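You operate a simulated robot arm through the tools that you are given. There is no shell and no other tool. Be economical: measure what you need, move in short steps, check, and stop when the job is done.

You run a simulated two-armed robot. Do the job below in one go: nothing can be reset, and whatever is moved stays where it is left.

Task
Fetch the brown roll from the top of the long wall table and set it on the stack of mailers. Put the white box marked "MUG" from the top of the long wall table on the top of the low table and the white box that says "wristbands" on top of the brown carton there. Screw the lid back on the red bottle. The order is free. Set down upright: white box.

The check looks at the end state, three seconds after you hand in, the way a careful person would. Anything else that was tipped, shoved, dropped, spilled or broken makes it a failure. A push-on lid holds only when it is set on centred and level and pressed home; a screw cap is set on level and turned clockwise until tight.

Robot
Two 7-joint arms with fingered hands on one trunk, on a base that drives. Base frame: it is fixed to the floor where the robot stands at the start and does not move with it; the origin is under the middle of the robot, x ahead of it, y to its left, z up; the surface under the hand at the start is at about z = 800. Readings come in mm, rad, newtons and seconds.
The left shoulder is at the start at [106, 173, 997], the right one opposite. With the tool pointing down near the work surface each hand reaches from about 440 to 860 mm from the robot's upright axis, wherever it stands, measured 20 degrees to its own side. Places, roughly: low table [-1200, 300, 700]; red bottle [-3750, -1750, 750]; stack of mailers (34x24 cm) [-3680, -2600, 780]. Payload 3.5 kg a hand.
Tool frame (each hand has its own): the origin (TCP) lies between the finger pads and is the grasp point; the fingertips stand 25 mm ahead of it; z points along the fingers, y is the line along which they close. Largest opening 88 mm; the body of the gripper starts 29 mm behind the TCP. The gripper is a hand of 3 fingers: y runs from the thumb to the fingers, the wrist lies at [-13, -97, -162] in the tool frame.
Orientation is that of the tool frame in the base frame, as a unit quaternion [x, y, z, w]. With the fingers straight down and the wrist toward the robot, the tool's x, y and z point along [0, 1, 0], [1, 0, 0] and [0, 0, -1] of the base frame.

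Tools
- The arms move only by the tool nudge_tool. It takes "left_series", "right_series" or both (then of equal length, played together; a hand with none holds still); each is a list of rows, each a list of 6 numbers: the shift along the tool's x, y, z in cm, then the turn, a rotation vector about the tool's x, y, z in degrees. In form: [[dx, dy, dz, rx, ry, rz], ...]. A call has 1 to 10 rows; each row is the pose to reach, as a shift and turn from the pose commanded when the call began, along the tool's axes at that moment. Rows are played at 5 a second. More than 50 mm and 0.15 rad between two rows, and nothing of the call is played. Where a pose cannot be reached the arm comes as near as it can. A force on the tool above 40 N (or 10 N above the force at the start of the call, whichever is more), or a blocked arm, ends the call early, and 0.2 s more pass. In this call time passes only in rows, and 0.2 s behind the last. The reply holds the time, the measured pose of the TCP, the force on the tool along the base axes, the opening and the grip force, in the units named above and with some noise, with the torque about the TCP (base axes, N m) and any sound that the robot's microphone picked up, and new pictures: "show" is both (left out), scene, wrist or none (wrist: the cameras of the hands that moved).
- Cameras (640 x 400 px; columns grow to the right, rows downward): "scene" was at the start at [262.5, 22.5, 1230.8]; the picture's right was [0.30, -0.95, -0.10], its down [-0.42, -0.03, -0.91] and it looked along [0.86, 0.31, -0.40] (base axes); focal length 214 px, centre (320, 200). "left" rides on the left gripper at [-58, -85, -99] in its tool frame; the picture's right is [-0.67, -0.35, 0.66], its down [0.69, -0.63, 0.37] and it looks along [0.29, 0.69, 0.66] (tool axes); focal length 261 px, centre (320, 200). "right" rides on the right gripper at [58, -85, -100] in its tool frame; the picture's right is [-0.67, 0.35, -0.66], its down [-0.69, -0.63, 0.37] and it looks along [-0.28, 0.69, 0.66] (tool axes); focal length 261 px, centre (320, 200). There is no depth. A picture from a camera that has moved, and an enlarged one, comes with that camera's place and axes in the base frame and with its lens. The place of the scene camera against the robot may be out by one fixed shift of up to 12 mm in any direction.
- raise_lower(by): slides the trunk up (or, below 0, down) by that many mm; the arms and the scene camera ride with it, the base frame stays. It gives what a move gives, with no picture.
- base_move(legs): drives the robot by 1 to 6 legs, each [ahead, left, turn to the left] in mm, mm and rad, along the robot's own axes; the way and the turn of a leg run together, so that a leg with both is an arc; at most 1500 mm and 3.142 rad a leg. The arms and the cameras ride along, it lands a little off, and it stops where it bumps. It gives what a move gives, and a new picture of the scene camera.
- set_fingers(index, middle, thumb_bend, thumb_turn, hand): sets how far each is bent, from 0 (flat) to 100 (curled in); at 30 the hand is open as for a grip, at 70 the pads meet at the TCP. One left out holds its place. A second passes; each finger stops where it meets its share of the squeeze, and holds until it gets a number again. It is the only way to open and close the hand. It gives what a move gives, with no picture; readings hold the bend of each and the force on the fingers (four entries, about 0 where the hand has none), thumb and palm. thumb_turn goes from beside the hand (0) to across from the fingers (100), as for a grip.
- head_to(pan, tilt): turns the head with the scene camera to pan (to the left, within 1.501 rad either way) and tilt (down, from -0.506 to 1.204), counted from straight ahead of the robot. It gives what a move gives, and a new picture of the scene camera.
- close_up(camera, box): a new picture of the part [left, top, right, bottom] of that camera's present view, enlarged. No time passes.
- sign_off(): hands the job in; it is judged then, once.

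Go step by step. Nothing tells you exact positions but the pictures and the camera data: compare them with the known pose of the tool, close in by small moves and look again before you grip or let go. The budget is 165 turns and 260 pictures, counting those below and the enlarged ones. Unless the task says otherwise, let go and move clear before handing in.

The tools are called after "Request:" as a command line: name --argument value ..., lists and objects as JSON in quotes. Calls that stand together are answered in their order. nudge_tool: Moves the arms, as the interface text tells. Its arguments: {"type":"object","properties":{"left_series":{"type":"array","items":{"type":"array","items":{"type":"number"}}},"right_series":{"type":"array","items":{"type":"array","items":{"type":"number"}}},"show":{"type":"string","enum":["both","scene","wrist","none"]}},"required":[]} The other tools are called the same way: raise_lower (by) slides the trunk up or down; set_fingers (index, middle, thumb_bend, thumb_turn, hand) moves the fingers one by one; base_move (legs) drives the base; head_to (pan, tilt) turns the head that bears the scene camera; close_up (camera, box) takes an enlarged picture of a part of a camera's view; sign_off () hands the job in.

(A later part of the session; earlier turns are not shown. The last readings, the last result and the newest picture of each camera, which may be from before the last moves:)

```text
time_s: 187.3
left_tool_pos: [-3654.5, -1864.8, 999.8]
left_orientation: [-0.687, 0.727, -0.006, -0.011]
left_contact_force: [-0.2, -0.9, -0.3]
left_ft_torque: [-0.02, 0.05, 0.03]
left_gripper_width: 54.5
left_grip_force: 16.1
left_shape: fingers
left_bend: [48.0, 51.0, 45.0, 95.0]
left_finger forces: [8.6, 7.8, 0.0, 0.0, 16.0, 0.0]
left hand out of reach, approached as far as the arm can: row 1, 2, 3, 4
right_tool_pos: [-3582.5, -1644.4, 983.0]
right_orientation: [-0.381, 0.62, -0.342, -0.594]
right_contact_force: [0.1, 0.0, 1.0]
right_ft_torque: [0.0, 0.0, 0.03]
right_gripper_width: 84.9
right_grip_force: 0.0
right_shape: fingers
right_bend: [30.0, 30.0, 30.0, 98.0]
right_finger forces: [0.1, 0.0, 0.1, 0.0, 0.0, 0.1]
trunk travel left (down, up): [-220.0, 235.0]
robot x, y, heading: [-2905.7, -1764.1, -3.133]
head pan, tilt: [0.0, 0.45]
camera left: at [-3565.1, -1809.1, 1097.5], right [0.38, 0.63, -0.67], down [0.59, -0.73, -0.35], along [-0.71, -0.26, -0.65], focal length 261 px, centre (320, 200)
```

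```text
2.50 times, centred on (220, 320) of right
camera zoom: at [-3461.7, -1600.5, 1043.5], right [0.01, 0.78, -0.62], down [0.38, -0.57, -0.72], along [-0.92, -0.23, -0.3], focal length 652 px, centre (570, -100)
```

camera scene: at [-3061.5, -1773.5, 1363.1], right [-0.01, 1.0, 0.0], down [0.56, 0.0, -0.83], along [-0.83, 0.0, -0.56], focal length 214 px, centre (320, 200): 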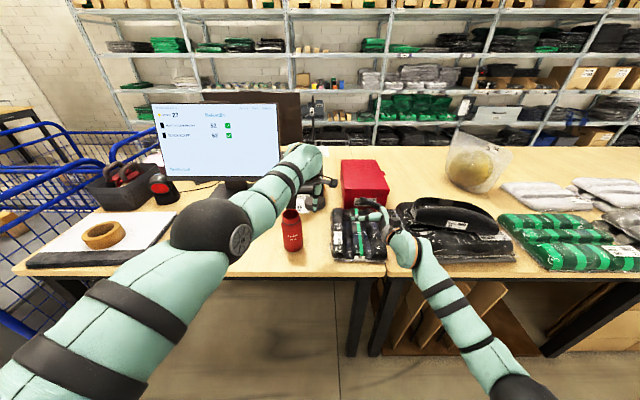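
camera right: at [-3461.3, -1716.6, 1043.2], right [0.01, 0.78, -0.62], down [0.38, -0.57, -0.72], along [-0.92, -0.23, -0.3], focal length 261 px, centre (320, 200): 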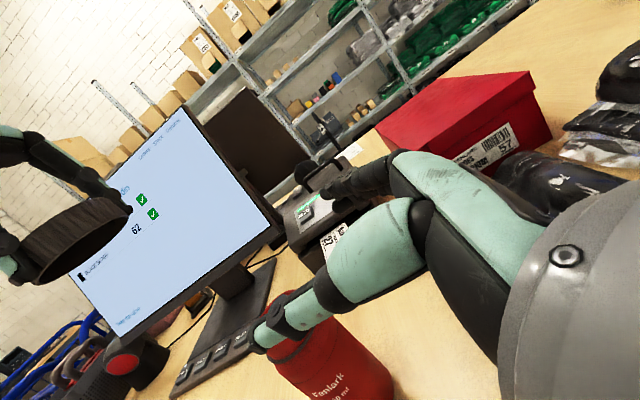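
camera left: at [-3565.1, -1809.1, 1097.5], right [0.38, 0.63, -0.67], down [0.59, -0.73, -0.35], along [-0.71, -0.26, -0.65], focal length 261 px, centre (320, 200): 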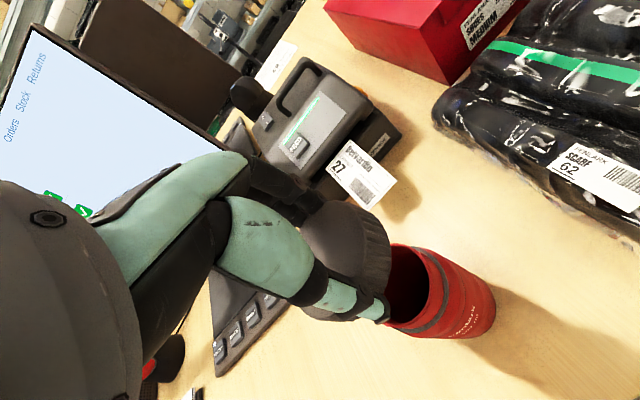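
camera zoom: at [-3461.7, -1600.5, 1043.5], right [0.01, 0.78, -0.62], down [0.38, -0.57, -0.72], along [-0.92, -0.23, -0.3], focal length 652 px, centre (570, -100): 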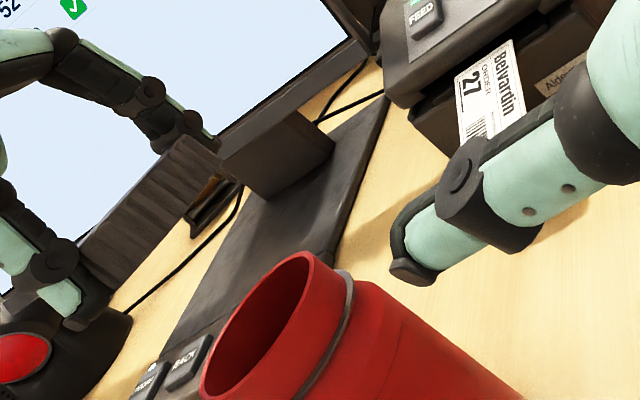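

The cap is tilted about 13° in the grip (left side low). I roll the hand to level the cap and check.

Request:
nudge_tool --left_series '[[0, 0, 0, 0, 5, 0], [0, 0, 0, 0, 10, 0], [0, 0, 0, 0, 13, 0]]' --show "none"

Request:
close_up --camera "scene" --box '[275, 170, 335, 230]'

Request:
close_up --camera "right" --box '[100, 240, 340, 400]'

```text
time_s: 188.1
left_tool_pos: [-3646.5, -1870.8, 1001.2]
left_orientation: [-0.682, 0.721, -0.085, -0.094]
left_contact_force: [0.0, 0.4, -0.1]
left_ft_torque: [0.0, 0.0, -0.01]
left_gripper_width: 54.2
left_grip_force: 16.4
left_shape: fingers
left_bend: [48.0, 51.0, 45.0, 95.0]
left_finger forces: [8.6, 7.6, 0.1, 0.1, 16.0, 0.0]
left hand out of reach, approached as far as the arm can: row 2, 3
right_tool_pos: [-3581.8, -1643.5, 982.4]
right_orientation: [-0.381, 0.62, -0.344, -0.594]
right_contact_force: [-0.4, 0.4, -0.7]
right_ft_torque: [0.0, 0.02, -0.01]
right_gripper_width: 84.9
right_grip_force: 0.1
right_shape: fingers
right_bend: [30.0, 30.0, 30.0, 98.0]
right_finger forces: [0.1, 0.1, 0.1, 0.0, 0.1, 0.1]
trunk travel left (down, up): [-220.0, 235.0]
robot x, y, heading: [-2902.4, -1769.1, -3.136]
head pan, tilt: [0.0, 0.45]
```

```text
6.67 times, centred on (305, 200) of scene
camera zoom: at [-3061.6, -1773.2, 1363.1], right [-0.01, 1.0, 0.0], down [0.56, 0.0, -0.83], along [-0.83, 0.0, -0.56], focal length 1430 px, centre (420, 200)
```

zoom: 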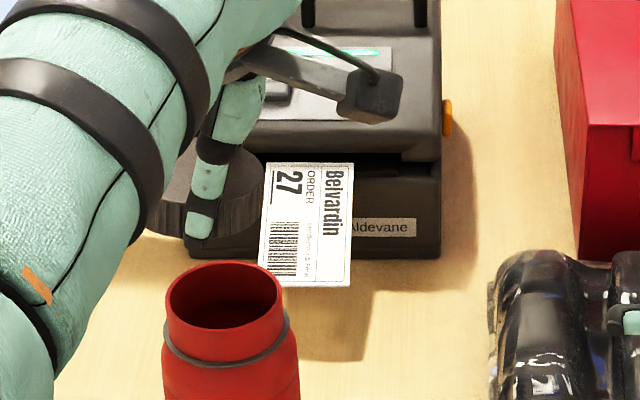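

```text
2.50 times, centred on (220, 320) of right
camera zoom: at [-3461.6, -1600.0, 1043.4], right [0.01, 0.78, -0.62], down [0.38, -0.57, -0.72], along [-0.92, -0.23, -0.3], focal length 652 px, centre (570, -100)
```

zoom: 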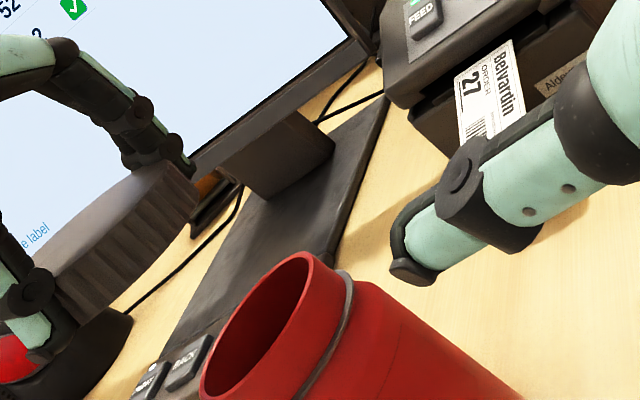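

Cap looks near level now. I lower it close above the rim so I can compare directly.

Request:
nudge_tool --left_series '[[-0.6, 0, 1.4, 0, 0, 0], [-1.1, 0, 2.8, 0, 0, 0], [-1.7, 0, 4.2, 0, 0, 0]]' --show "none"

Request:
close_up --camera "scene" --box '[275, 170, 335, 230]'

Request:
close_up --camera "right" --box '[100, 240, 340, 400]'

Request:
close_up --camera "left" --box '[220, 140, 540, 360]'

```text
time_s: 188.9
left_tool_pos: [-3647.2, -1864.8, 954.4]
left_orientation: [-0.681, 0.721, -0.084, -0.095]
left_contact_force: [0.8, 0.3, -0.2]
left_ft_torque: [0.0, 0.03, 0.01]
left_gripper_width: 54.0
left_grip_force: 15.9
left_shape: fingers
left_bend: [48.0, 51.0, 45.0, 95.0]
left_finger forces: [8.5, 7.7, 0.1, 0.0, 16.1, 0.0]
right_tool_pos: [-3582.6, -1643.3, 982.7]
right_orientation: [-0.381, 0.62, -0.343, -0.594]
right_contact_force: [-0.5, 0.5, 0.0]
right_ft_torque: [-0.02, -0.01, 0.02]
right_gripper_width: 85.2
right_grip_force: 0.0
right_shape: fingers
right_bend: [30.0, 30.0, 30.0, 98.0]
right_finger forces: [0.1, 0.0, 0.0, 0.0, 0.0, 0.0]
trunk travel left (down, up): [-220.0, 235.0]
robot x, y, heading: [-2904.1, -1767.1, -3.14]
head pan, tilt: [0.0, 0.45]
```

```text
6.67 times, centred on (305, 200) of scene
camera zoom: at [-3061.9, -1773.5, 1363.0], right [-0.01, 1.0, 0.0], down [0.56, 0.0, -0.83], along [-0.83, 0.0, -0.56], focal length 1430 px, centre (420, 200)
```

zoom: 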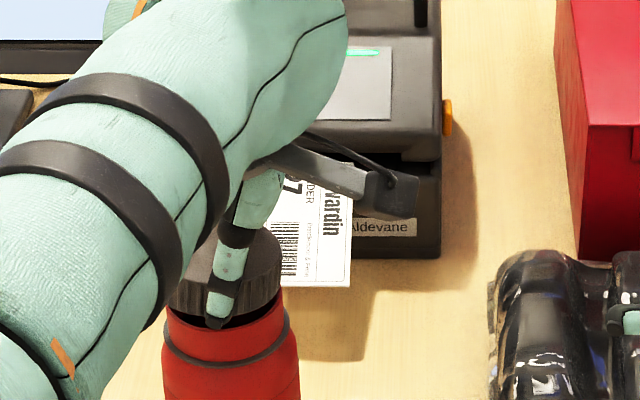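

```text
2.50 times, centred on (220, 320) of right
camera zoom: at [-3461.8, -1600.2, 1043.3], right [0.01, 0.78, -0.62], down [0.38, -0.57, -0.72], along [-0.92, -0.23, -0.3], focal length 652 px, centre (570, -100)
```

zoom: 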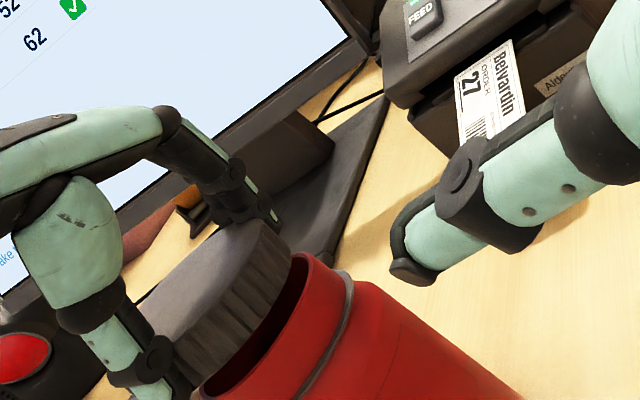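

```text
1.82 times, centred on (380, 250) of left
camera zoom: at [-3555.7, -1788.5, 1036.4], right [0.37, 0.46, -0.8], down [0.58, -0.79, -0.19], along [-0.72, -0.4, -0.56], focal length 474 px, centre (211, 109)
```

zoom: 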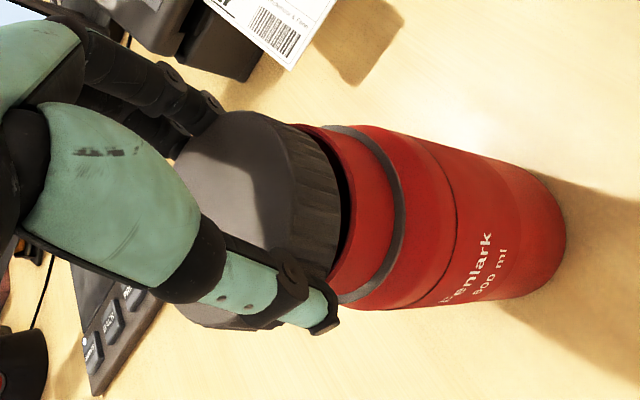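

Laterally aligned; the cap needs about 8 mm further forward and is about 15 mm above the rim. I correct and lower.

Request:
nudge_tool --left_series '[[0, 0.8, 0, 0, 0, 0], [-0.13, 0.8, 0.5, 0, 0, 0], [-0.26, 0.8, 1.0, 0, 0, 0]]' --show "none"

Request:
close_up --camera "scene" --box '[275, 180, 335, 240]'

Request:
close_up --camera "right" --box '[100, 240, 340, 400]'

Request:
close_up --camera "left" --box '[280, 170, 480, 310]'

```text
time_s: 189.7
left_tool_pos: [-3645.9, -1863.6, 955.7]
left_orientation: [-0.68, 0.722, -0.084, -0.094]
left_contact_force: [-0.7, 0.4, -0.3]
left_ft_torque: [0.02, -0.01, 0.0]
left_gripper_width: 54.0
left_grip_force: 16.4
left_shape: fingers
left_bend: [48.0, 51.0, 45.0, 95.0]
left_finger forces: [8.6, 7.7, 0.1, 0.0, 16.0, 0.1]
left hand out of reach, approached as far as the arm can: row 1, 2, 3
right_tool_pos: [-3581.0, -1643.4, 984.1]
right_orientation: [-0.381, 0.62, -0.343, -0.595]
right_contact_force: [0.0, 0.1, 0.1]
right_ft_torque: [0.03, 0.0, 0.0]
right_gripper_width: 84.8
right_grip_force: 0.1
right_shape: fingers
right_bend: [30.0, 30.0, 30.0, 98.0]
right_finger forces: [0.1, 0.1, 0.0, 0.1, 0.0, 0.0]
trunk travel left (down, up): [-220.0, 235.0]
robot x, y, heading: [-2902.7, -1766.6, -3.138]
head pan, tilt: [0.0, 0.45]
```

```text
6.67 times, centred on (305, 210) of scene
camera zoom: at [-3061.5, -1773.3, 1363.1], right [-0.01, 1.0, 0.0], down [0.56, 0.0, -0.83], along [-0.83, 0.0, -0.56], focal length 1430 px, centre (420, 133)
```

zoom: 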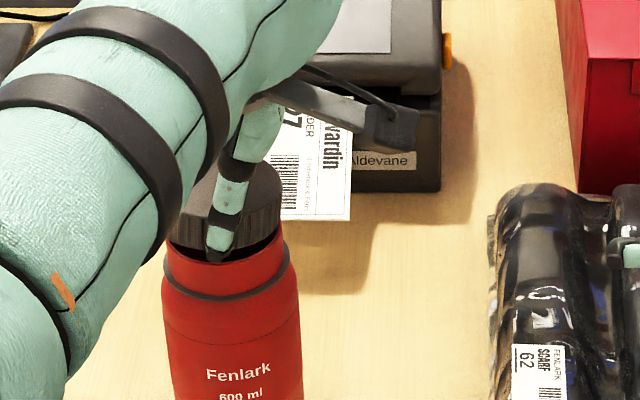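

```text
2.50 times, centred on (220, 320) of right
camera zoom: at [-3461.5, -1600.0, 1043.5], right [0.01, 0.78, -0.62], down [0.38, -0.57, -0.72], along [-0.92, -0.23, -0.3], focal length 652 px, centre (570, -100)
```

zoom: 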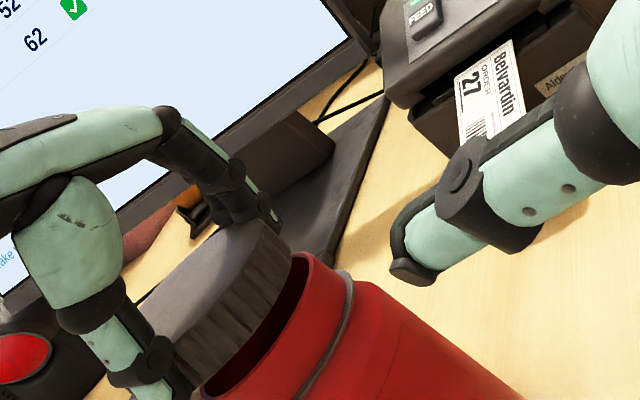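

```text
2.86 times, centred on (380, 240) of left
camera zoom: at [-3555.4, -1788.2, 1036.6], right [0.37, 0.46, -0.8], down [0.58, -0.79, -0.19], along [-0.72, -0.4, -0.56], focal length 745 px, centre (149, 86)
```

zoom: 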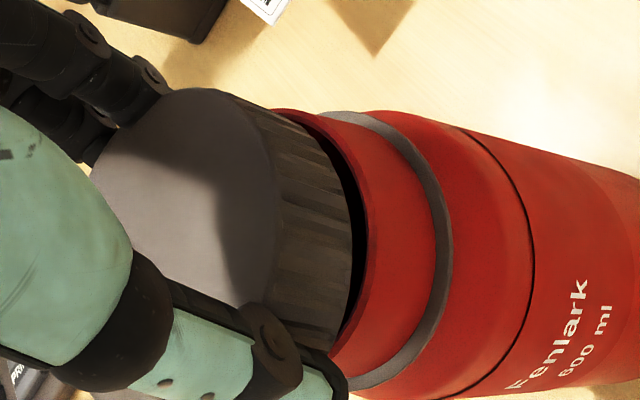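

The arm simply isn't long enough at this distance: all these limits were outward reach. I lift the cap, draw the hand back, and drive 100 mm closer and 85 mm left so both arms can work.

Request:
nudge_tool --left_series '[[0.5, 0, -2, 0, 0, 0], [1.2, -1, -5, 0, 0, 0], [1.2, -4, -6, 0, 0, 0], [1.2, -7, -6, 0, 0, 0], [1.2, -10, -6, 0, 0, 0]]' --right_series '[[0, 1, -1, 0, 0, 0], [0, 0, -3, 0, 0, 0], [0, -2, -5, 0, 0, 0], [0, -4, -7, 0, 0, 0], [0, -6, -8, 0, 0, 0]]' --show "none"

Request:
base_move --legs '[[105, 85, 0]]'

```text
time_s: 190.9
left_tool_pos: [-3544.9, -1869.4, 1015.3]
left_orientation: [-0.681, 0.721, -0.084, -0.093]
left_contact_force: [0.4, 0.5, 0.1]
left_ft_torque: [0.02, 0.01, -0.01]
left_gripper_width: 53.8
left_grip_force: 15.4
left_shape: fingers
left_bend: [49.0, 51.0, 46.0, 95.0]
left_finger forces: [8.2, 7.8, 0.0, 0.0, 15.7, 0.1]
right_tool_pos: [-3492.2, -1603.1, 987.7]
right_orientation: [-0.381, 0.62, -0.343, -0.594]
right_contact_force: [0.5, -0.7, -0.4]
right_ft_torque: [0.0, -0.03, -0.02]
right_gripper_width: 85.1
right_grip_force: 0.1
right_shape: fingers
right_bend: [30.0, 30.0, 30.0, 98.0]
right_finger forces: [0.0, 0.0, 0.1, 0.1, 0.0, 0.0]
trunk travel left (down, up): [-220.0, 235.0]
robot x, y, heading: [-2904.4, -1764.7, -3.139]
head pan, tilt: [0.0, 0.45]
```

```text
time_s: 192.2
left_tool_pos: [-3647.2, -1953.6, 1014.2]
left_orientation: [-0.68, 0.722, -0.084, -0.094]
left_contact_force: [0.3, -0.4, -1.0]
left_ft_torque: [-0.02, 0.02, 0.01]
left_gripper_width: 53.8
left_grip_force: 15.8
left_shape: fingers
left_bend: [49.0, 51.0, 46.0, 95.0]
left_finger forces: [8.2, 7.7, 0.0, 0.1, 15.7, 0.0]
right_tool_pos: [-3595.2, -1688.5, 986.2]
right_orientation: [-0.382, 0.619, -0.344, -0.594]
right_contact_force: [-0.3, 0.1, 0.5]
right_ft_torque: [0.0, 0.0, 0.01]
right_gripper_width: 85.1
right_grip_force: 0.0
right_shape: fingers
right_bend: [30.0, 30.0, 30.0, 98.0]
right_finger forces: [0.0, 0.1, 0.1, 0.1, 0.0, 0.0]
trunk travel left (down, up): [-220.0, 235.0]
robot x, y, heading: [-3007.6, -1849.7, -3.136]
head pan, tilt: [0.0, 0.45]
camera scene: at [-3163.1, -1858.7, 1363.2], right [-0.01, 1.0, 0.0], down [0.56, 0.0, -0.83], along [-0.83, 0.0, -0.56], focal length 214 px, centre (320, 200)
```

scene: 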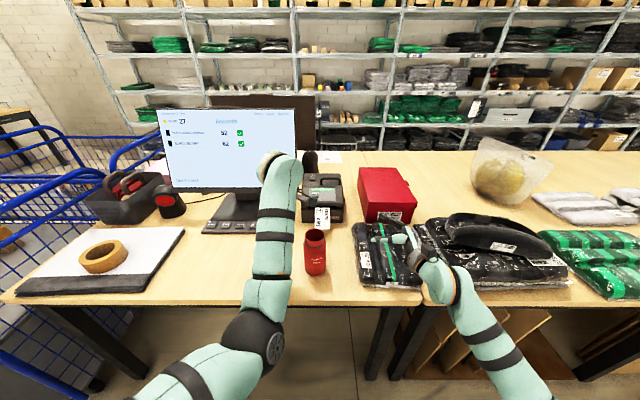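

Now both arms have room. I bring the right hand to the standoff beside the bottle and lower it.

Request:
nudge_tool --right_series '[[0, -1.4, 3.8, 0, 0, 0], [0, -2.8, 7.6, 0, 0, 0], [0, -4.1, 11.3, 0, 0, 0], [-3.5, -4.1, 11.3, 0, 0, 0], [-7, -4.1, 11.3, 0, 0, 0], [-10.5, -4.1, 11.3, 0, 0, 0], [-13.1, -4.1, 11.3, 0, 0, 0]]' --show "both"

```text
time_s: 193.8
left_tool_pos: [-3649.6, -1954.7, 1014.2]
left_orientation: [-0.68, 0.722, -0.085, -0.093]
left_contact_force: [0.0, 0.6, -0.9]
left_ft_torque: [0.0, 0.0, 0.01]
left_gripper_width: 53.9
left_grip_force: 16.1
left_shape: fingers
left_bend: [49.0, 51.0, 46.0, 95.0]
left_finger forces: [8.3, 7.7, 0.0, 0.0, 15.8, 0.0]
right_tool_pos: [-3614.6, -1798.7, 846.5]
right_orientation: [-0.381, 0.619, -0.344, -0.595]
right_contact_force: [-0.3, -0.2, -0.3]
right_ft_torque: [0.03, 0.01, -0.04]
right_gripper_width: 84.8
right_grip_force: 0.0
right_shape: fingers
right_bend: [30.0, 30.0, 30.0, 98.0]
right_finger forces: [0.0, 0.0, 0.0, 0.1, 0.0, 0.0]
trunk travel left (down, up): [-220.0, 235.0]
robot x, y, heading: [-3007.0, -1854.4, -3.134]
head pan, tilt: [0.0, 0.45]
camera scene: at [-3163.7, -1858.4, 1363.1], right [-0.01, 1.0, 0.0], down [0.56, 0.0, -0.83], along [-0.83, 0.0, -0.56], focal length 214 px, centre (320, 200)
camera right: at [-3493.7, -1754.4, 908.2], right [0.01, 0.78, -0.62], down [0.38, -0.58, -0.72], along [-0.92, -0.23, -0.3], focal length 261 px, centre (320, 200)
```

scene: 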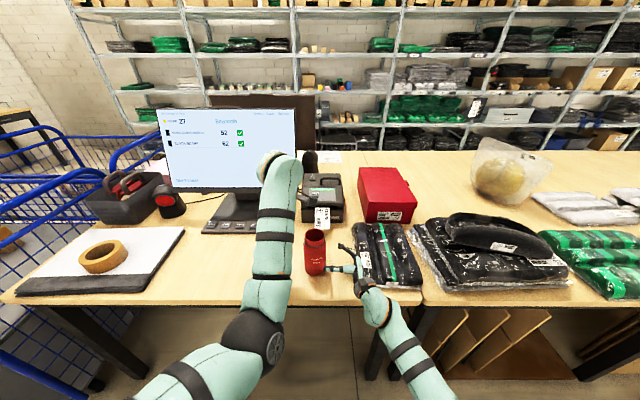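
right: 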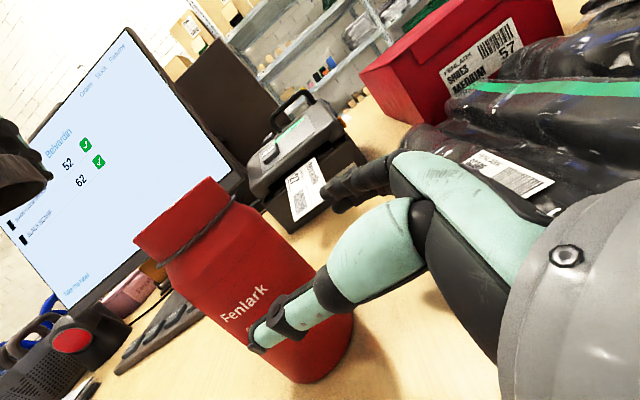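

Reach is fine now. I slide around the bottle and close.

Request:
nudge_tool --right_series '[[0, -0.4, 2, 0, 0, 0], [0, -0.7, 4, 0, 0, 0], [0, -0.7, 6.2, 0, 0, 0]]' --show "wrist"

Request:
set_fingers --hand "right" --index 55 --middle 55 --thumb_bend 55

```text
time_s: 194.6
left_tool_pos: [-3647.8, -1955.0, 1014.3]
left_orientation: [-0.681, 0.721, -0.084, -0.092]
left_contact_force: [0.8, 1.1, 0.2]
left_ft_torque: [-0.03, 0.02, -0.01]
left_gripper_width: 53.7
left_grip_force: 16.2
left_shape: fingers
left_bend: [49.0, 51.0, 46.0, 95.0]
left_finger forces: [8.3, 7.6, 0.0, 0.0, 15.7, 0.0]
right_tool_pos: [-3634.7, -1857.1, 843.8]
right_orientation: [-0.382, 0.619, -0.342, -0.594]
right_contact_force: [-0.9, -0.1, -0.2]
right_ft_torque: [0.0, 0.01, -0.03]
right_gripper_width: 85.1
right_grip_force: 0.4
right_shape: fingers
right_bend: [30.0, 30.0, 30.0, 98.0]
right_finger forces: [0.3, 0.0, 0.0, 0.0, 0.0, 0.0]
trunk travel left (down, up): [-220.0, 235.0]
robot x, y, heading: [-3007.6, -1850.5, -3.135]
head pan, tilt: [0.0, 0.45]
camera right: at [-3514.5, -1813.5, 904.5], right [0.01, 0.78, -0.62], down [0.38, -0.57, -0.72], along [-0.92, -0.23, -0.3], focal length 261 px, centre (320, 200)
```

right: 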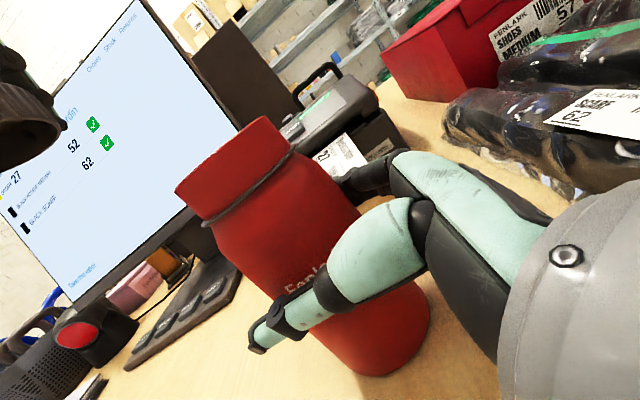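

```text
time_s: 195.6
left_tool_pos: [-3647.3, -1954.7, 1013.8]
left_orientation: [-0.681, 0.722, -0.085, -0.094]
left_contact_force: [0.4, 0.7, -0.3]
left_ft_torque: [-0.03, 0.01, 0.0]
left_gripper_width: 53.8
left_grip_force: 16.3
left_shape: fingers
left_bend: [49.0, 51.0, 46.0, 95.0]
left_finger forces: [8.2, 7.7, 0.0, 0.0, 15.7, 0.0]
right_tool_pos: [-3634.0, -1857.1, 843.7]
right_orientation: [-0.382, 0.62, -0.343, -0.594]
right_contact_force: [0.1, -0.5, 0.4]
right_ft_torque: [0.02, 0.0, -0.02]
right_gripper_width: 64.1
right_grip_force: 14.1
right_shape: fingers
right_bend: [44.0, 47.0, 39.0, 96.0]
right_finger forces: [7.7, 6.5, 0.0, 0.0, 14.5, 0.0]
trunk travel left (down, up): [-220.0, 235.0]
robot x, y, heading: [-3005.6, -1851.3, -3.139]
head pan, tilt: [0.0, 0.45]
```

Bottle held again. I bring the cap back over the rim.

Request:
nudge_tool --left_series '[[-3, 0.4, 0, 0, 0, 0], [-6, 0.8, 0.5, 0, 0, 0], [-8.8, 1.2, 1, 0, 0, 0], [-9.9, 1.2, 2.5, 0, 0, 0]]' --show "none"

Request:
close_up --camera "scene" --box '[275, 190, 355, 270]'

Request:
close_up --camera "right" --box '[100, 0, 400, 200]'

Request:
close_up --camera "left" --box '[280, 170, 480, 310]'

```text
time_s: 196.8
left_tool_pos: [-3673.1, -1908.3, 975.3]
left_orientation: [0.706, -0.694, 0.086, 0.109]
left_contact_force: [0.9, 0.6, -0.1]
left_ft_torque: [0.03, 0.0, 0.01]
left_gripper_width: 53.7
left_grip_force: 16.4
left_shape: fingers
left_bend: [49.0, 51.0, 46.0, 95.0]
left_finger forces: [8.2, 7.6, 0.0, 0.0, 15.7, 0.1]
right_tool_pos: [-3634.7, -1857.2, 843.4]
right_orientation: [-0.381, 0.62, -0.342, -0.594]
right_contact_force: [0.4, 0.7, -0.2]
right_ft_torque: [0.05, 0.0, 0.01]
right_gripper_width: 64.0
right_grip_force: 14.2
right_shape: fingers
right_bend: [44.0, 47.0, 39.0, 96.0]
right_finger forces: [7.7, 6.5, 0.0, 0.0, 14.4, 0.0]
trunk travel left (down, up): [-220.0, 235.0]
robot x, y, heading: [-3008.4, -1851.4, -3.135]
head pan, tilt: [0.0, 0.45]
stopped in row 4 (left hand): the arm was blocked; the commanded pose is now the measured one
```

```text
5.00 times, centred on (315, 230) of scene
camera zoom: at [-3163.6, -1859.1, 1363.1], right [-0.01, 1.0, 0.0], down [0.56, 0.0, -0.83], along [-0.83, 0.0, -0.56], focal length 1072 px, centre (345, 50)
```

zoom: 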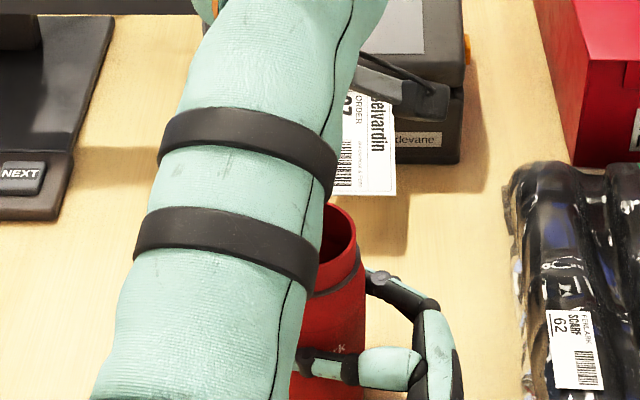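

```text
2.00 times, centred on (250, 100) of right
camera zoom: at [-3514.3, -1813.3, 904.5], right [0.01, 0.78, -0.62], down [0.38, -0.57, -0.72], along [-0.92, -0.23, -0.3], focal length 521 px, centre (460, 400)
```

zoom: 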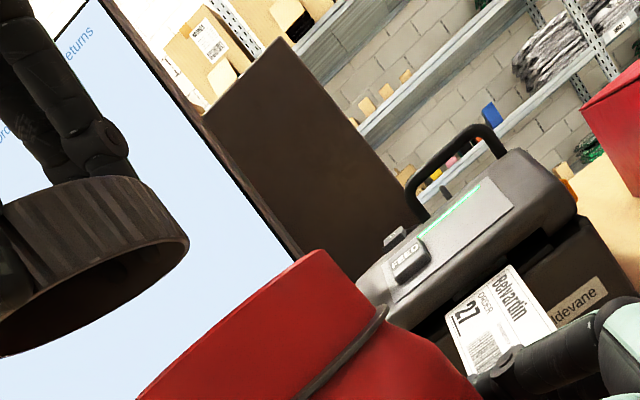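

```text
2.86 times, centred on (380, 240) of left
camera zoom: at [-3586.6, -1825.2, 1053.7], right [0.32, 0.47, -0.82], down [0.63, -0.75, -0.19], along [-0.71, -0.46, -0.53], focal length 745 px, centre (149, 86)
```

zoom: 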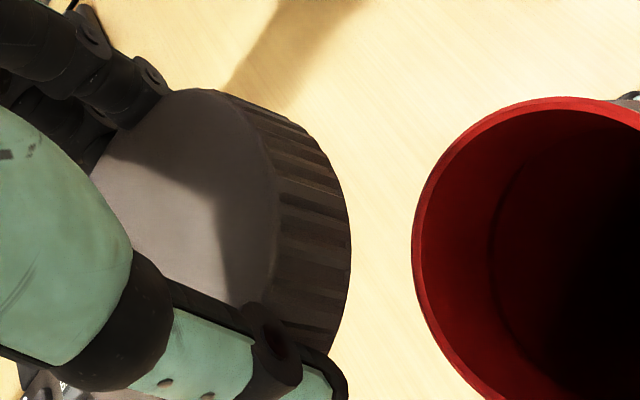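

The rolled hand puts its wrist too far across. I roll the hand back upright; the cap can level itself when pressed on the rim.

Request:
nudge_tool --left_series '[[1, -0.5, 0, 0, -5, 0], [2.2, -1, -0.2, 0, -10, 0], [3.2, -1.4, -0.2, 0, -15.8, 0]]' --show "none"

Request:
nudge_tool --left_series '[[0, 0, 0, 0, 0, 5], [-1.2, 0.2, 0, 0, 0, 10], [-3, 0.5, 0, 0, 0, 14], [-5, 0.8, 0, 0, 0, 16]]' --show "wrist"

```text
time_s: 197.8
left_tool_pos: [-3666.5, -1970.0, 990.5]
left_orientation: [0.726, -0.687, -0.006, 0.028]
left_contact_force: [0.1, -0.6, -0.8]
left_ft_torque: [0.02, 0.02, -0.02]
left_gripper_width: 53.7
left_grip_force: 16.1
left_shape: fingers
left_bend: [49.0, 51.0, 46.0, 95.0]
left_finger forces: [8.1, 7.5, 0.0, 0.1, 15.6, 0.1]
right_tool_pos: [-3634.2, -1857.6, 843.2]
right_orientation: [-0.38, 0.62, -0.343, -0.594]
right_contact_force: [-0.3, -0.1, -0.7]
right_ft_torque: [0.04, -0.01, -0.01]
right_gripper_width: 64.2
right_grip_force: 14.5
right_shape: fingers
right_bend: [44.0, 47.0, 39.0, 96.0]
right_finger forces: [7.7, 6.5, 0.1, 0.0, 14.4, 0.0]
trunk travel left (down, up): [-220.0, 235.0]
robot x, y, heading: [-3008.6, -1849.8, -3.134]
head pan, tilt: [0.0, 0.45]
stopped in row 3 (left hand): the arm was blocked; the commanded pose is now the measured one
```

```text
time_s: 198.8
left_tool_pos: [-3675.9, -1915.8, 988.6]
left_orientation: [-0.62, 0.784, 0.003, -0.027]
left_contact_force: [-0.5, 0.6, -0.3]
left_ft_torque: [0.0, -0.01, 0.02]
left_gripper_width: 53.8
left_grip_force: 15.2
left_shape: fingers
left_bend: [49.0, 51.0, 46.0, 95.0]
left_finger forces: [8.0, 7.7, 0.0, 0.0, 15.6, 0.0]
right_tool_pos: [-3634.5, -1856.7, 843.3]
right_orientation: [-0.381, 0.62, -0.343, -0.594]
right_contact_force: [0.1, -0.3, -0.9]
right_ft_torque: [0.02, -0.04, 0.02]
right_gripper_width: 64.0
right_grip_force: 14.4
right_shape: fingers
right_bend: [44.0, 47.0, 39.0, 96.0]
right_finger forces: [7.7, 6.5, 0.0, 0.0, 14.4, 0.0]
trunk travel left (down, up): [-220.0, 235.0]
robot x, y, heading: [-3004.2, -1851.6, -3.136]
head pan, tilt: [0.0, 0.45]
camera left: at [-3575.0, -1875.2, 1082.3], right [0.46, 0.55, -0.69], down [0.44, -0.82, -0.36], along [-0.77, -0.14, -0.62], focal length 261 px, centre (320, 200)
```

left: 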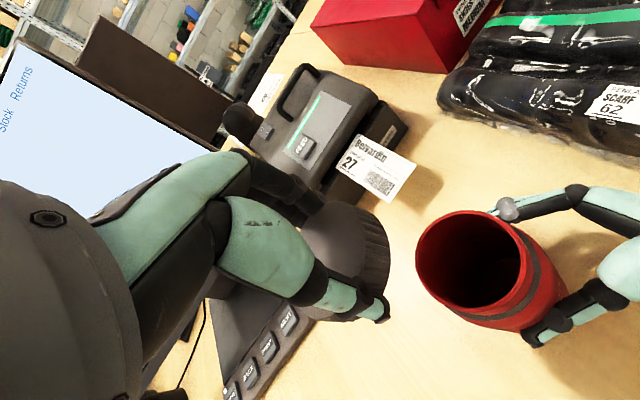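

Now it moves freely. I continue over the rim.

Request:
nudge_tool --left_series '[[-1.8, -0.3, 0, 0.7, -0.7, 1], [-3.6, -0.7, 0.5, 1.5, -1.5, 2], [-5.4, -1.0, 1.2, 2.2, -2.2, 3]]' --show "wrist"

Request:
close_up --camera "scene" --box '[275, 190, 355, 270]'

Request:
close_up --camera "right" --box '[100, 0, 400, 200]'

```text
time_s: 199.8
left_tool_pos: [-3672.4, -1908.7, 983.4]
left_orientation: [-0.627, 0.779, -0.003, -0.016]
left_contact_force: [0.8, -0.2, -0.8]
left_ft_torque: [0.01, -0.04, -0.01]
left_gripper_width: 53.5
left_grip_force: 15.4
left_shape: fingers
left_bend: [49.0, 51.0, 46.0, 95.0]
left_finger forces: [8.1, 7.5, 0.1, 0.0, 15.6, 0.1]
right_tool_pos: [-3633.6, -1858.1, 843.7]
right_orientation: [-0.381, 0.62, -0.342, -0.594]
right_contact_force: [0.5, 0.2, -0.1]
right_ft_torque: [0.06, -0.01, 0.0]
right_gripper_width: 63.9
right_grip_force: 14.2
right_shape: fingers
right_bend: [44.0, 47.0, 39.0, 96.0]
right_finger forces: [7.7, 6.5, 0.0, 0.0, 14.3, 0.0]
trunk travel left (down, up): [-220.0, 235.0]
robot x, y, heading: [-3008.3, -1851.9, -3.136]
head pan, tilt: [0.0, 0.45]
stopped in row 3 (left hand): the arm was blocked; the commanded pose is now the measured one
camera left: at [-3574.7, -1867.7, 1080.4], right [0.47, 0.56, -0.68], down [0.46, -0.81, -0.36], along [-0.75, -0.15, -0.64], focal length 261 px, centre (320, 200)
```

left: 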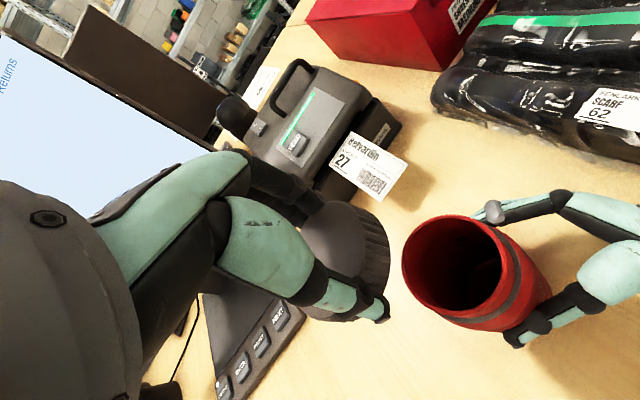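

```text
5.00 times, centred on (315, 230) of scene
camera zoom: at [-3163.7, -1859.1, 1363.1], right [-0.01, 1.0, 0.0], down [0.56, 0.0, -0.83], along [-0.83, 0.0, -0.56], focal length 1072 px, centre (345, 50)
```

zoom: 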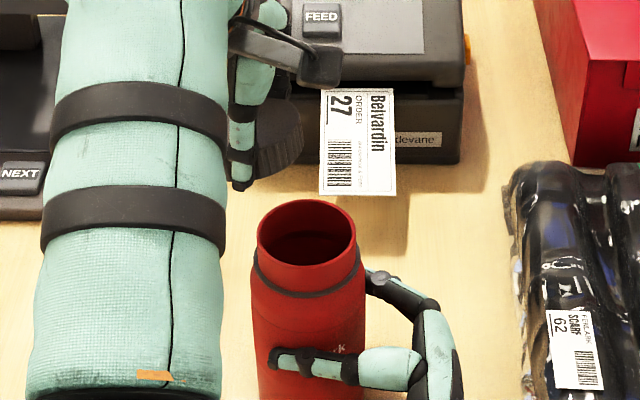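

```text
2.00 times, centred on (250, 100) of right
camera zoom: at [-3514.4, -1813.3, 904.4], right [0.01, 0.78, -0.62], down [0.38, -0.57, -0.72], along [-0.92, -0.23, -0.3], focal length 521 px, centre (460, 400)
```

zoom: 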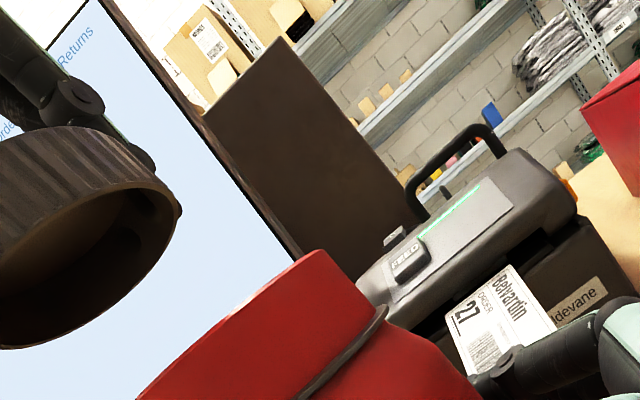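

The right arm holds the bottle comfortably here, so instead I lift the bottle a few mm and carry it 60 mm left into the left arm's range; the left hand moves up out of the way first.

Request:
nudge_tool --left_series '[[1.5, 0, -1.5, 0, 0, 0], [3, 0, -3, 0, 0, 0], [4.5, 0, -4, 0, 0, 0], [6, 0, -4, 0, 0, 0]]' --right_series '[[0, 0, 0, 0, 0, 0], [0.3, 0, 0, 0, 0, 0], [0.6, 0, 0, 0, 0, 0], [0.9, 0, 0, 0, 0, 0]]' --show "scene"

```text
time_s: 200.8
left_tool_pos: [-3684.7, -1962.3, 1023.8]
left_orientation: [-0.623, 0.782, -0.002, -0.014]
left_contact_force: [0.0, -0.2, 0.9]
left_ft_torque: [0.02, 0.03, -0.02]
left_gripper_width: 53.6
left_grip_force: 15.7
left_shape: fingers
left_bend: [49.0, 51.0, 46.0, 95.0]
left_finger forces: [8.1, 7.7, 0.0, 0.1, 15.5, 0.0]
right_tool_pos: [-3633.4, -1857.8, 852.3]
right_orientation: [-0.381, 0.62, -0.342, -0.594]
right_contact_force: [0.6, 0.2, -2.3]
right_ft_torque: [0.04, -0.03, 0.04]
right_gripper_width: 64.2
right_grip_force: 14.4
right_shape: fingers
right_bend: [44.0, 47.0, 39.0, 96.0]
right_finger forces: [7.7, 6.5, 0.0, 0.0, 14.3, 0.1]
trunk travel left (down, up): [-220.0, 235.0]
robot x, y, heading: [-3008.6, -1854.6, -3.136]
head pan, tilt: [0.0, 0.45]
camera scene: at [-3163.8, -1859.5, 1363.0], right [-0.01, 1.0, 0.0], down [0.56, 0.0, -0.83], along [-0.83, 0.0, -0.56], focal length 214 px, centre (320, 200)
```

scene: 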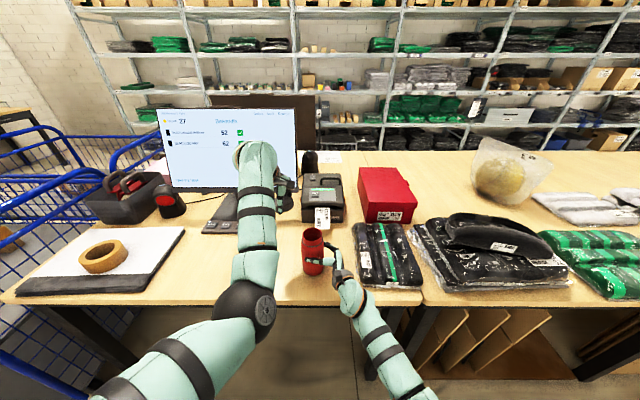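

Bottle lifts cleanly (2.3 N). I carry it 65 mm left at constant height.

Request:
nudge_tool --right_series '[[0.1, -0.75, 1.4, 0, 0, 0], [0.2, -1.5, 2.8, 0, 0, 0], [0.3, -2.3, 4.3, 0, 0, 0], [0.4, -3.05, 5.7, 0, 0, 0]]' --show "both"

```text
time_s: 201.8
left_tool_pos: [-3684.8, -1961.7, 1023.3]
left_orientation: [-0.624, 0.781, -0.002, -0.014]
left_contact_force: [0.4, -0.1, -1.1]
left_ft_torque: [0.0, -0.01, -0.03]
left_gripper_width: 53.6
left_grip_force: 15.3
left_shape: fingers
left_bend: [49.0, 51.0, 46.0, 95.0]
left_finger forces: [8.0, 7.6, 0.0, 0.0, 15.5, 0.0]
right_tool_pos: [-3633.6, -1922.2, 853.2]
right_orientation: [-0.382, 0.619, -0.343, -0.594]
right_contact_force: [-0.5, 0.1, -0.6]
right_ft_torque: [0.03, 0.03, -0.01]
right_gripper_width: 64.3
right_grip_force: 14.0
right_shape: fingers
right_bend: [44.0, 47.0, 39.0, 96.0]
right_finger forces: [7.8, 6.6, 0.1, 0.0, 14.3, 0.0]
trunk travel left (down, up): [-220.0, 235.0]
robot x, y, heading: [-3008.7, -1848.2, -3.135]
head pan, tilt: [0.0, 0.45]
camera scene: at [-3163.6, -1859.5, 1363.1], right [-0.01, 1.0, 0.0], down [0.56, 0.0, -0.83], along [-0.83, 0.0, -0.56], focal length 214 px, centre (320, 200)
camera right: at [-3514.1, -1879.5, 913.5], right [0.01, 0.78, -0.62], down [0.38, -0.57, -0.72], along [-0.92, -0.23, -0.3], focal length 261 px, centre (320, 200)
```

scene: 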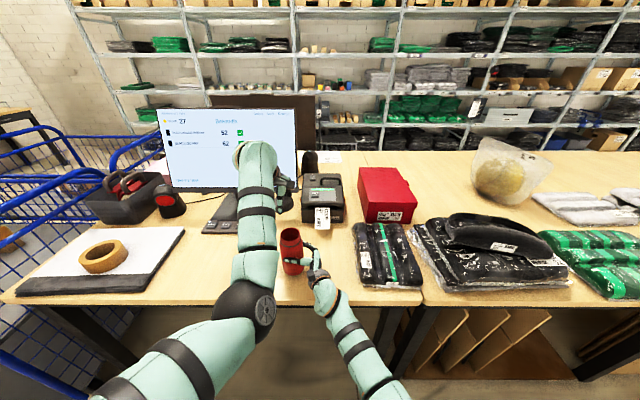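
right: 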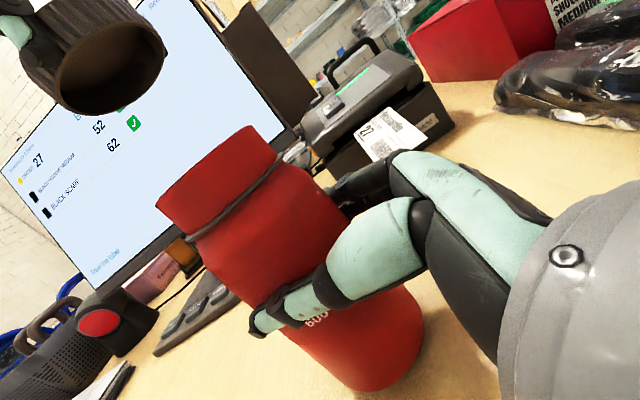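

The right arm reaches here easily. I set the bottle down.

Request:
nudge_tool --right_series '[[-0.4, 0, 0, 0, 0, 0], [-0.8, 0, 0, 0, 0, 0], [-1.0, 0, 0, 0, 0, 0]]' --show "none"

Request:
close_up --camera "right" --box '[0, 0, 450, 400]'

Request:
close_up --camera "left" --box '[220, 150, 640, 400]'

```text
time_s: 202.6
left_tool_pos: [-3684.7, -1961.8, 1024.1]
left_orientation: [-0.624, 0.781, -0.003, -0.014]
left_contact_force: [-0.5, 0.1, -0.8]
left_ft_torque: [-0.03, 0.01, 0.0]
left_gripper_width: 53.4
left_grip_force: 15.9
left_shape: fingers
left_bend: [49.0, 51.0, 46.0, 95.0]
left_finger forces: [8.0, 7.6, 0.0, 0.1, 15.5, 0.1]
right_tool_pos: [-3634.2, -1920.5, 843.4]
right_orientation: [-0.38, 0.619, -0.344, -0.594]
right_contact_force: [0.7, 0.4, -1.0]
right_ft_torque: [0.01, -0.02, 0.05]
right_gripper_width: 64.3
right_grip_force: 14.3
right_shape: fingers
right_bend: [44.0, 47.0, 39.0, 96.0]
right_finger forces: [7.7, 6.6, 0.1, 0.0, 14.3, 0.0]
trunk travel left (down, up): [-220.0, 235.0]
robot x, y, heading: [-3006.2, -1851.2, -3.138]
head pan, tilt: [0.0, 0.45]
```

```text
1.00 times, centred on (225, 200) of right (not enlarged: the box is as wide or as high as the picture)
camera zoom: at [-3514.0, -1877.4, 904.0], right [0.01, 0.78, -0.62], down [0.38, -0.57, -0.72], along [-0.92, -0.23, -0.3], focal length 261 px, centre (415, 200)
```

zoom: 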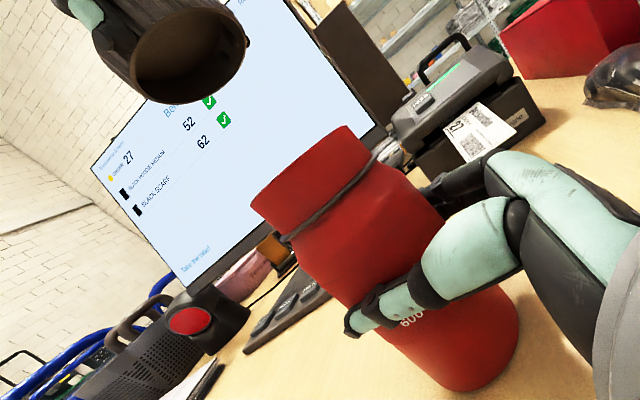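

```text
1.52 times, centred on (430, 275) of left
camera zoom: at [-3586.3, -1920.5, 1120.7], right [0.47, 0.56, -0.68], down [0.46, -0.82, -0.36], along [-0.75, -0.14, -0.64], focal length 397 px, centre (152, 86)
```

zoom: 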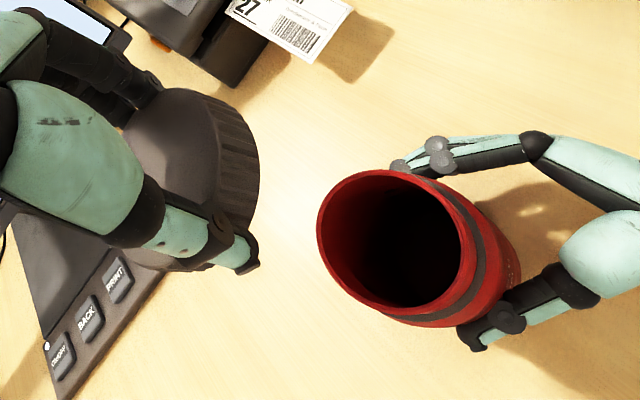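

Bottle stands at about [-3640, -1938]. I move the cap above it.

Request:
nudge_tool --left_series '[[-1.6, -1.6, 0, 0, 0, 0], [-3.2, -3.3, 0.5, 0, 0, 0], [-3.2, -3.3, 2.5, 0, 0, 0], [-3.2, -3.3, 4.5, 0, 0, 0]]' --show "none"

Request:
close_up --camera "scene" --box '[260, 190, 340, 270]'

Request:
close_up --camera "right" --box '[100, 0, 400, 200]'

Request:
close_up --camera "left" --box '[280, 170, 480, 310]'

```text
time_s: 203.8
left_tool_pos: [-3657.7, -1977.2, 989.1]
left_orientation: [-0.647, 0.762, -0.006, -0.031]
left_contact_force: [-0.1, 0.3, -0.4]
left_ft_torque: [0.0, 0.02, 0.02]
left_gripper_width: 53.5
left_grip_force: 14.9
left_shape: fingers
left_bend: [49.0, 51.0, 46.0, 95.0]
left_finger forces: [7.9, 7.6, 0.0, 0.0, 15.4, 0.1]
right_tool_pos: [-3633.4, -1921.7, 842.5]
right_orientation: [-0.381, 0.619, -0.343, -0.595]
right_contact_force: [-0.2, 0.1, -1.1]
right_ft_torque: [-0.03, -0.01, 0.01]
right_gripper_width: 64.2
right_grip_force: 14.2
right_shape: fingers
right_bend: [44.0, 47.0, 39.0, 96.0]
right_finger forces: [7.7, 6.5, 0.0, 0.1, 14.3, 0.1]
trunk travel left (down, up): [-220.0, 235.0]
robot x, y, heading: [-3009.6, -1850.9, -3.136]
head pan, tilt: [0.0, 0.45]
stopped in row 4 (left hand): the arm was blocked; the commanded pose is now the measured one
```

```text
5.00 times, centred on (300, 230) of scene
camera zoom: at [-3163.5, -1859.2, 1363.1], right [-0.01, 1.0, 0.0], down [0.56, 0.0, -0.83], along [-0.83, 0.0, -0.56], focal length 1072 px, centre (420, 50)
```

zoom: 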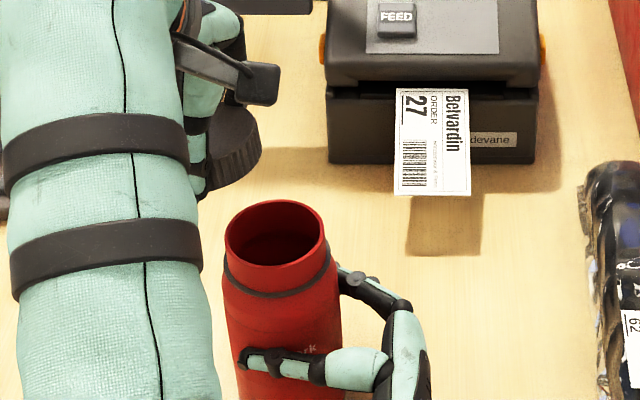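

```text
2.00 times, centred on (250, 100) of right
camera zoom: at [-3513.9, -1877.5, 903.9], right [0.01, 0.78, -0.62], down [0.38, -0.57, -0.72], along [-0.92, -0.23, -0.3], focal length 521 px, centre (460, 400)
```

zoom: 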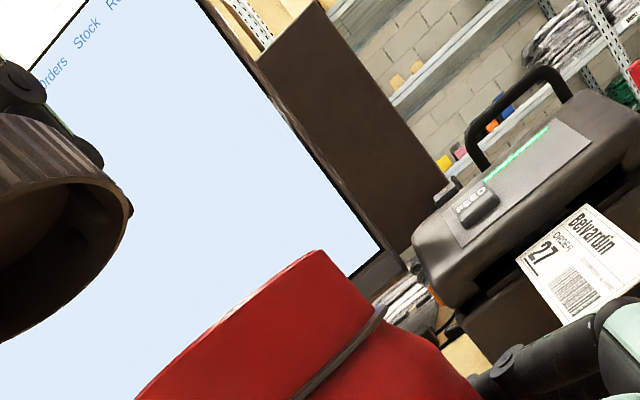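

```text
2.86 times, centred on (380, 240) of left
camera zoom: at [-3559.2, -1928.5, 1082.3], right [0.42, 0.57, -0.7], down [0.49, -0.8, -0.35], along [-0.76, -0.2, -0.62], focal length 745 px, centre (149, 86)
```

zoom: 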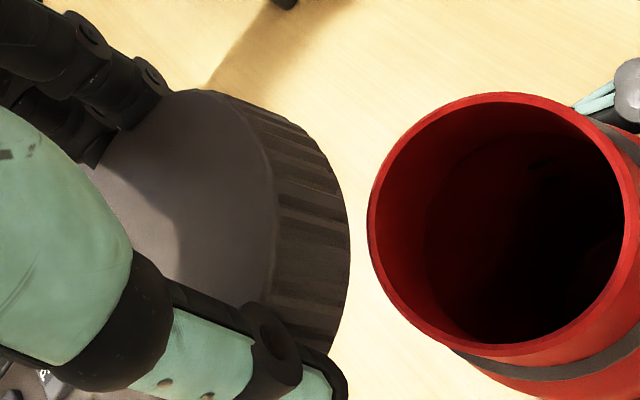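

The left arm can't fold this close either; its comfortable distance is ~700 mm. I lift the bottle again and carry it 58 mm forward into that band.

Request:
nudge_tool --right_series '[[0.4, 0, 0, 0, 0, 0], [0.8, 0, 0, 0, 0, 0], [0.9, 1.7, 0.9, 0, 0, 0], [0.9, 3.4, 1.8, 0, 0, 0], [0.9, 5.1, 2.7, 0, 0, 0], [0.5, 5.1, 2.7, 0, 0, 0], [0.1, 5.1, 2.7, 0, 0, 0], [-0.05, 5.1, 2.7, 0, 0, 0]]' --show "both"

```text
time_s: 205.6
left_tool_pos: [-3655.9, -1976.6, 988.8]
left_orientation: [-0.647, 0.762, -0.005, -0.032]
left_contact_force: [-0.4, 0.3, 1.1]
left_ft_torque: [0.02, -0.02, -0.01]
left_gripper_width: 53.7
left_grip_force: 15.4
left_shape: fingers
left_bend: [49.0, 51.0, 46.0, 95.0]
left_finger forces: [8.0, 7.7, 0.0, 0.0, 15.3, 0.0]
right_tool_pos: [-3691.0, -1919.5, 842.0]
right_orientation: [-0.382, 0.618, -0.342, -0.595]
right_contact_force: [0.8, 0.9, -0.4]
right_ft_torque: [0.01, 0.05, 0.03]
right_gripper_width: 64.1
right_grip_force: 13.6
right_shape: fingers
right_bend: [44.0, 47.0, 39.0, 96.0]
right_finger forces: [7.4, 6.4, 0.0, 0.0, 13.9, 0.0]
trunk travel left (down, up): [-220.0, 235.0]
robot x, y, heading: [-3006.7, -1850.8, -3.134]
head pan, tilt: [0.0, 0.45]
camera scene: at [-3163.0, -1858.8, 1363.2], right [-0.01, 1.0, 0.0], down [0.56, 0.0, -0.83], along [-0.83, 0.0, -0.56], focal length 214 px, centre (320, 200)
camera right: at [-3570.5, -1875.7, 903.1], right [0.01, 0.78, -0.62], down [0.38, -0.58, -0.72], along [-0.92, -0.23, -0.3], focal length 261 px, centre (320, 200)
```

scene: 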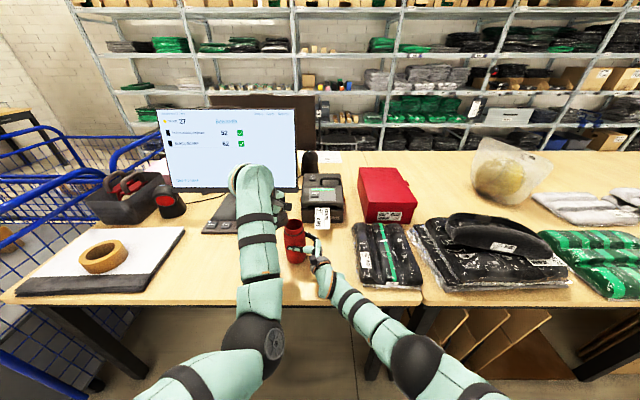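
right: 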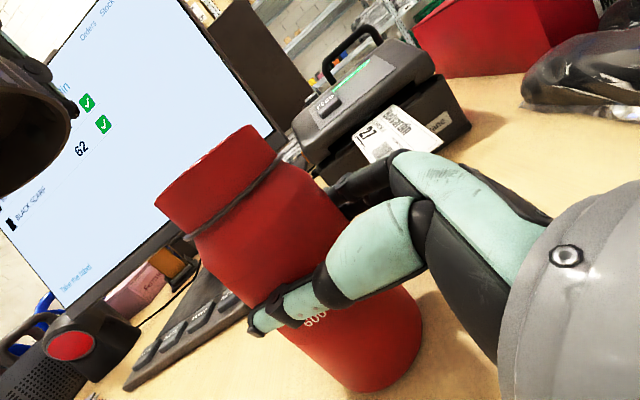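

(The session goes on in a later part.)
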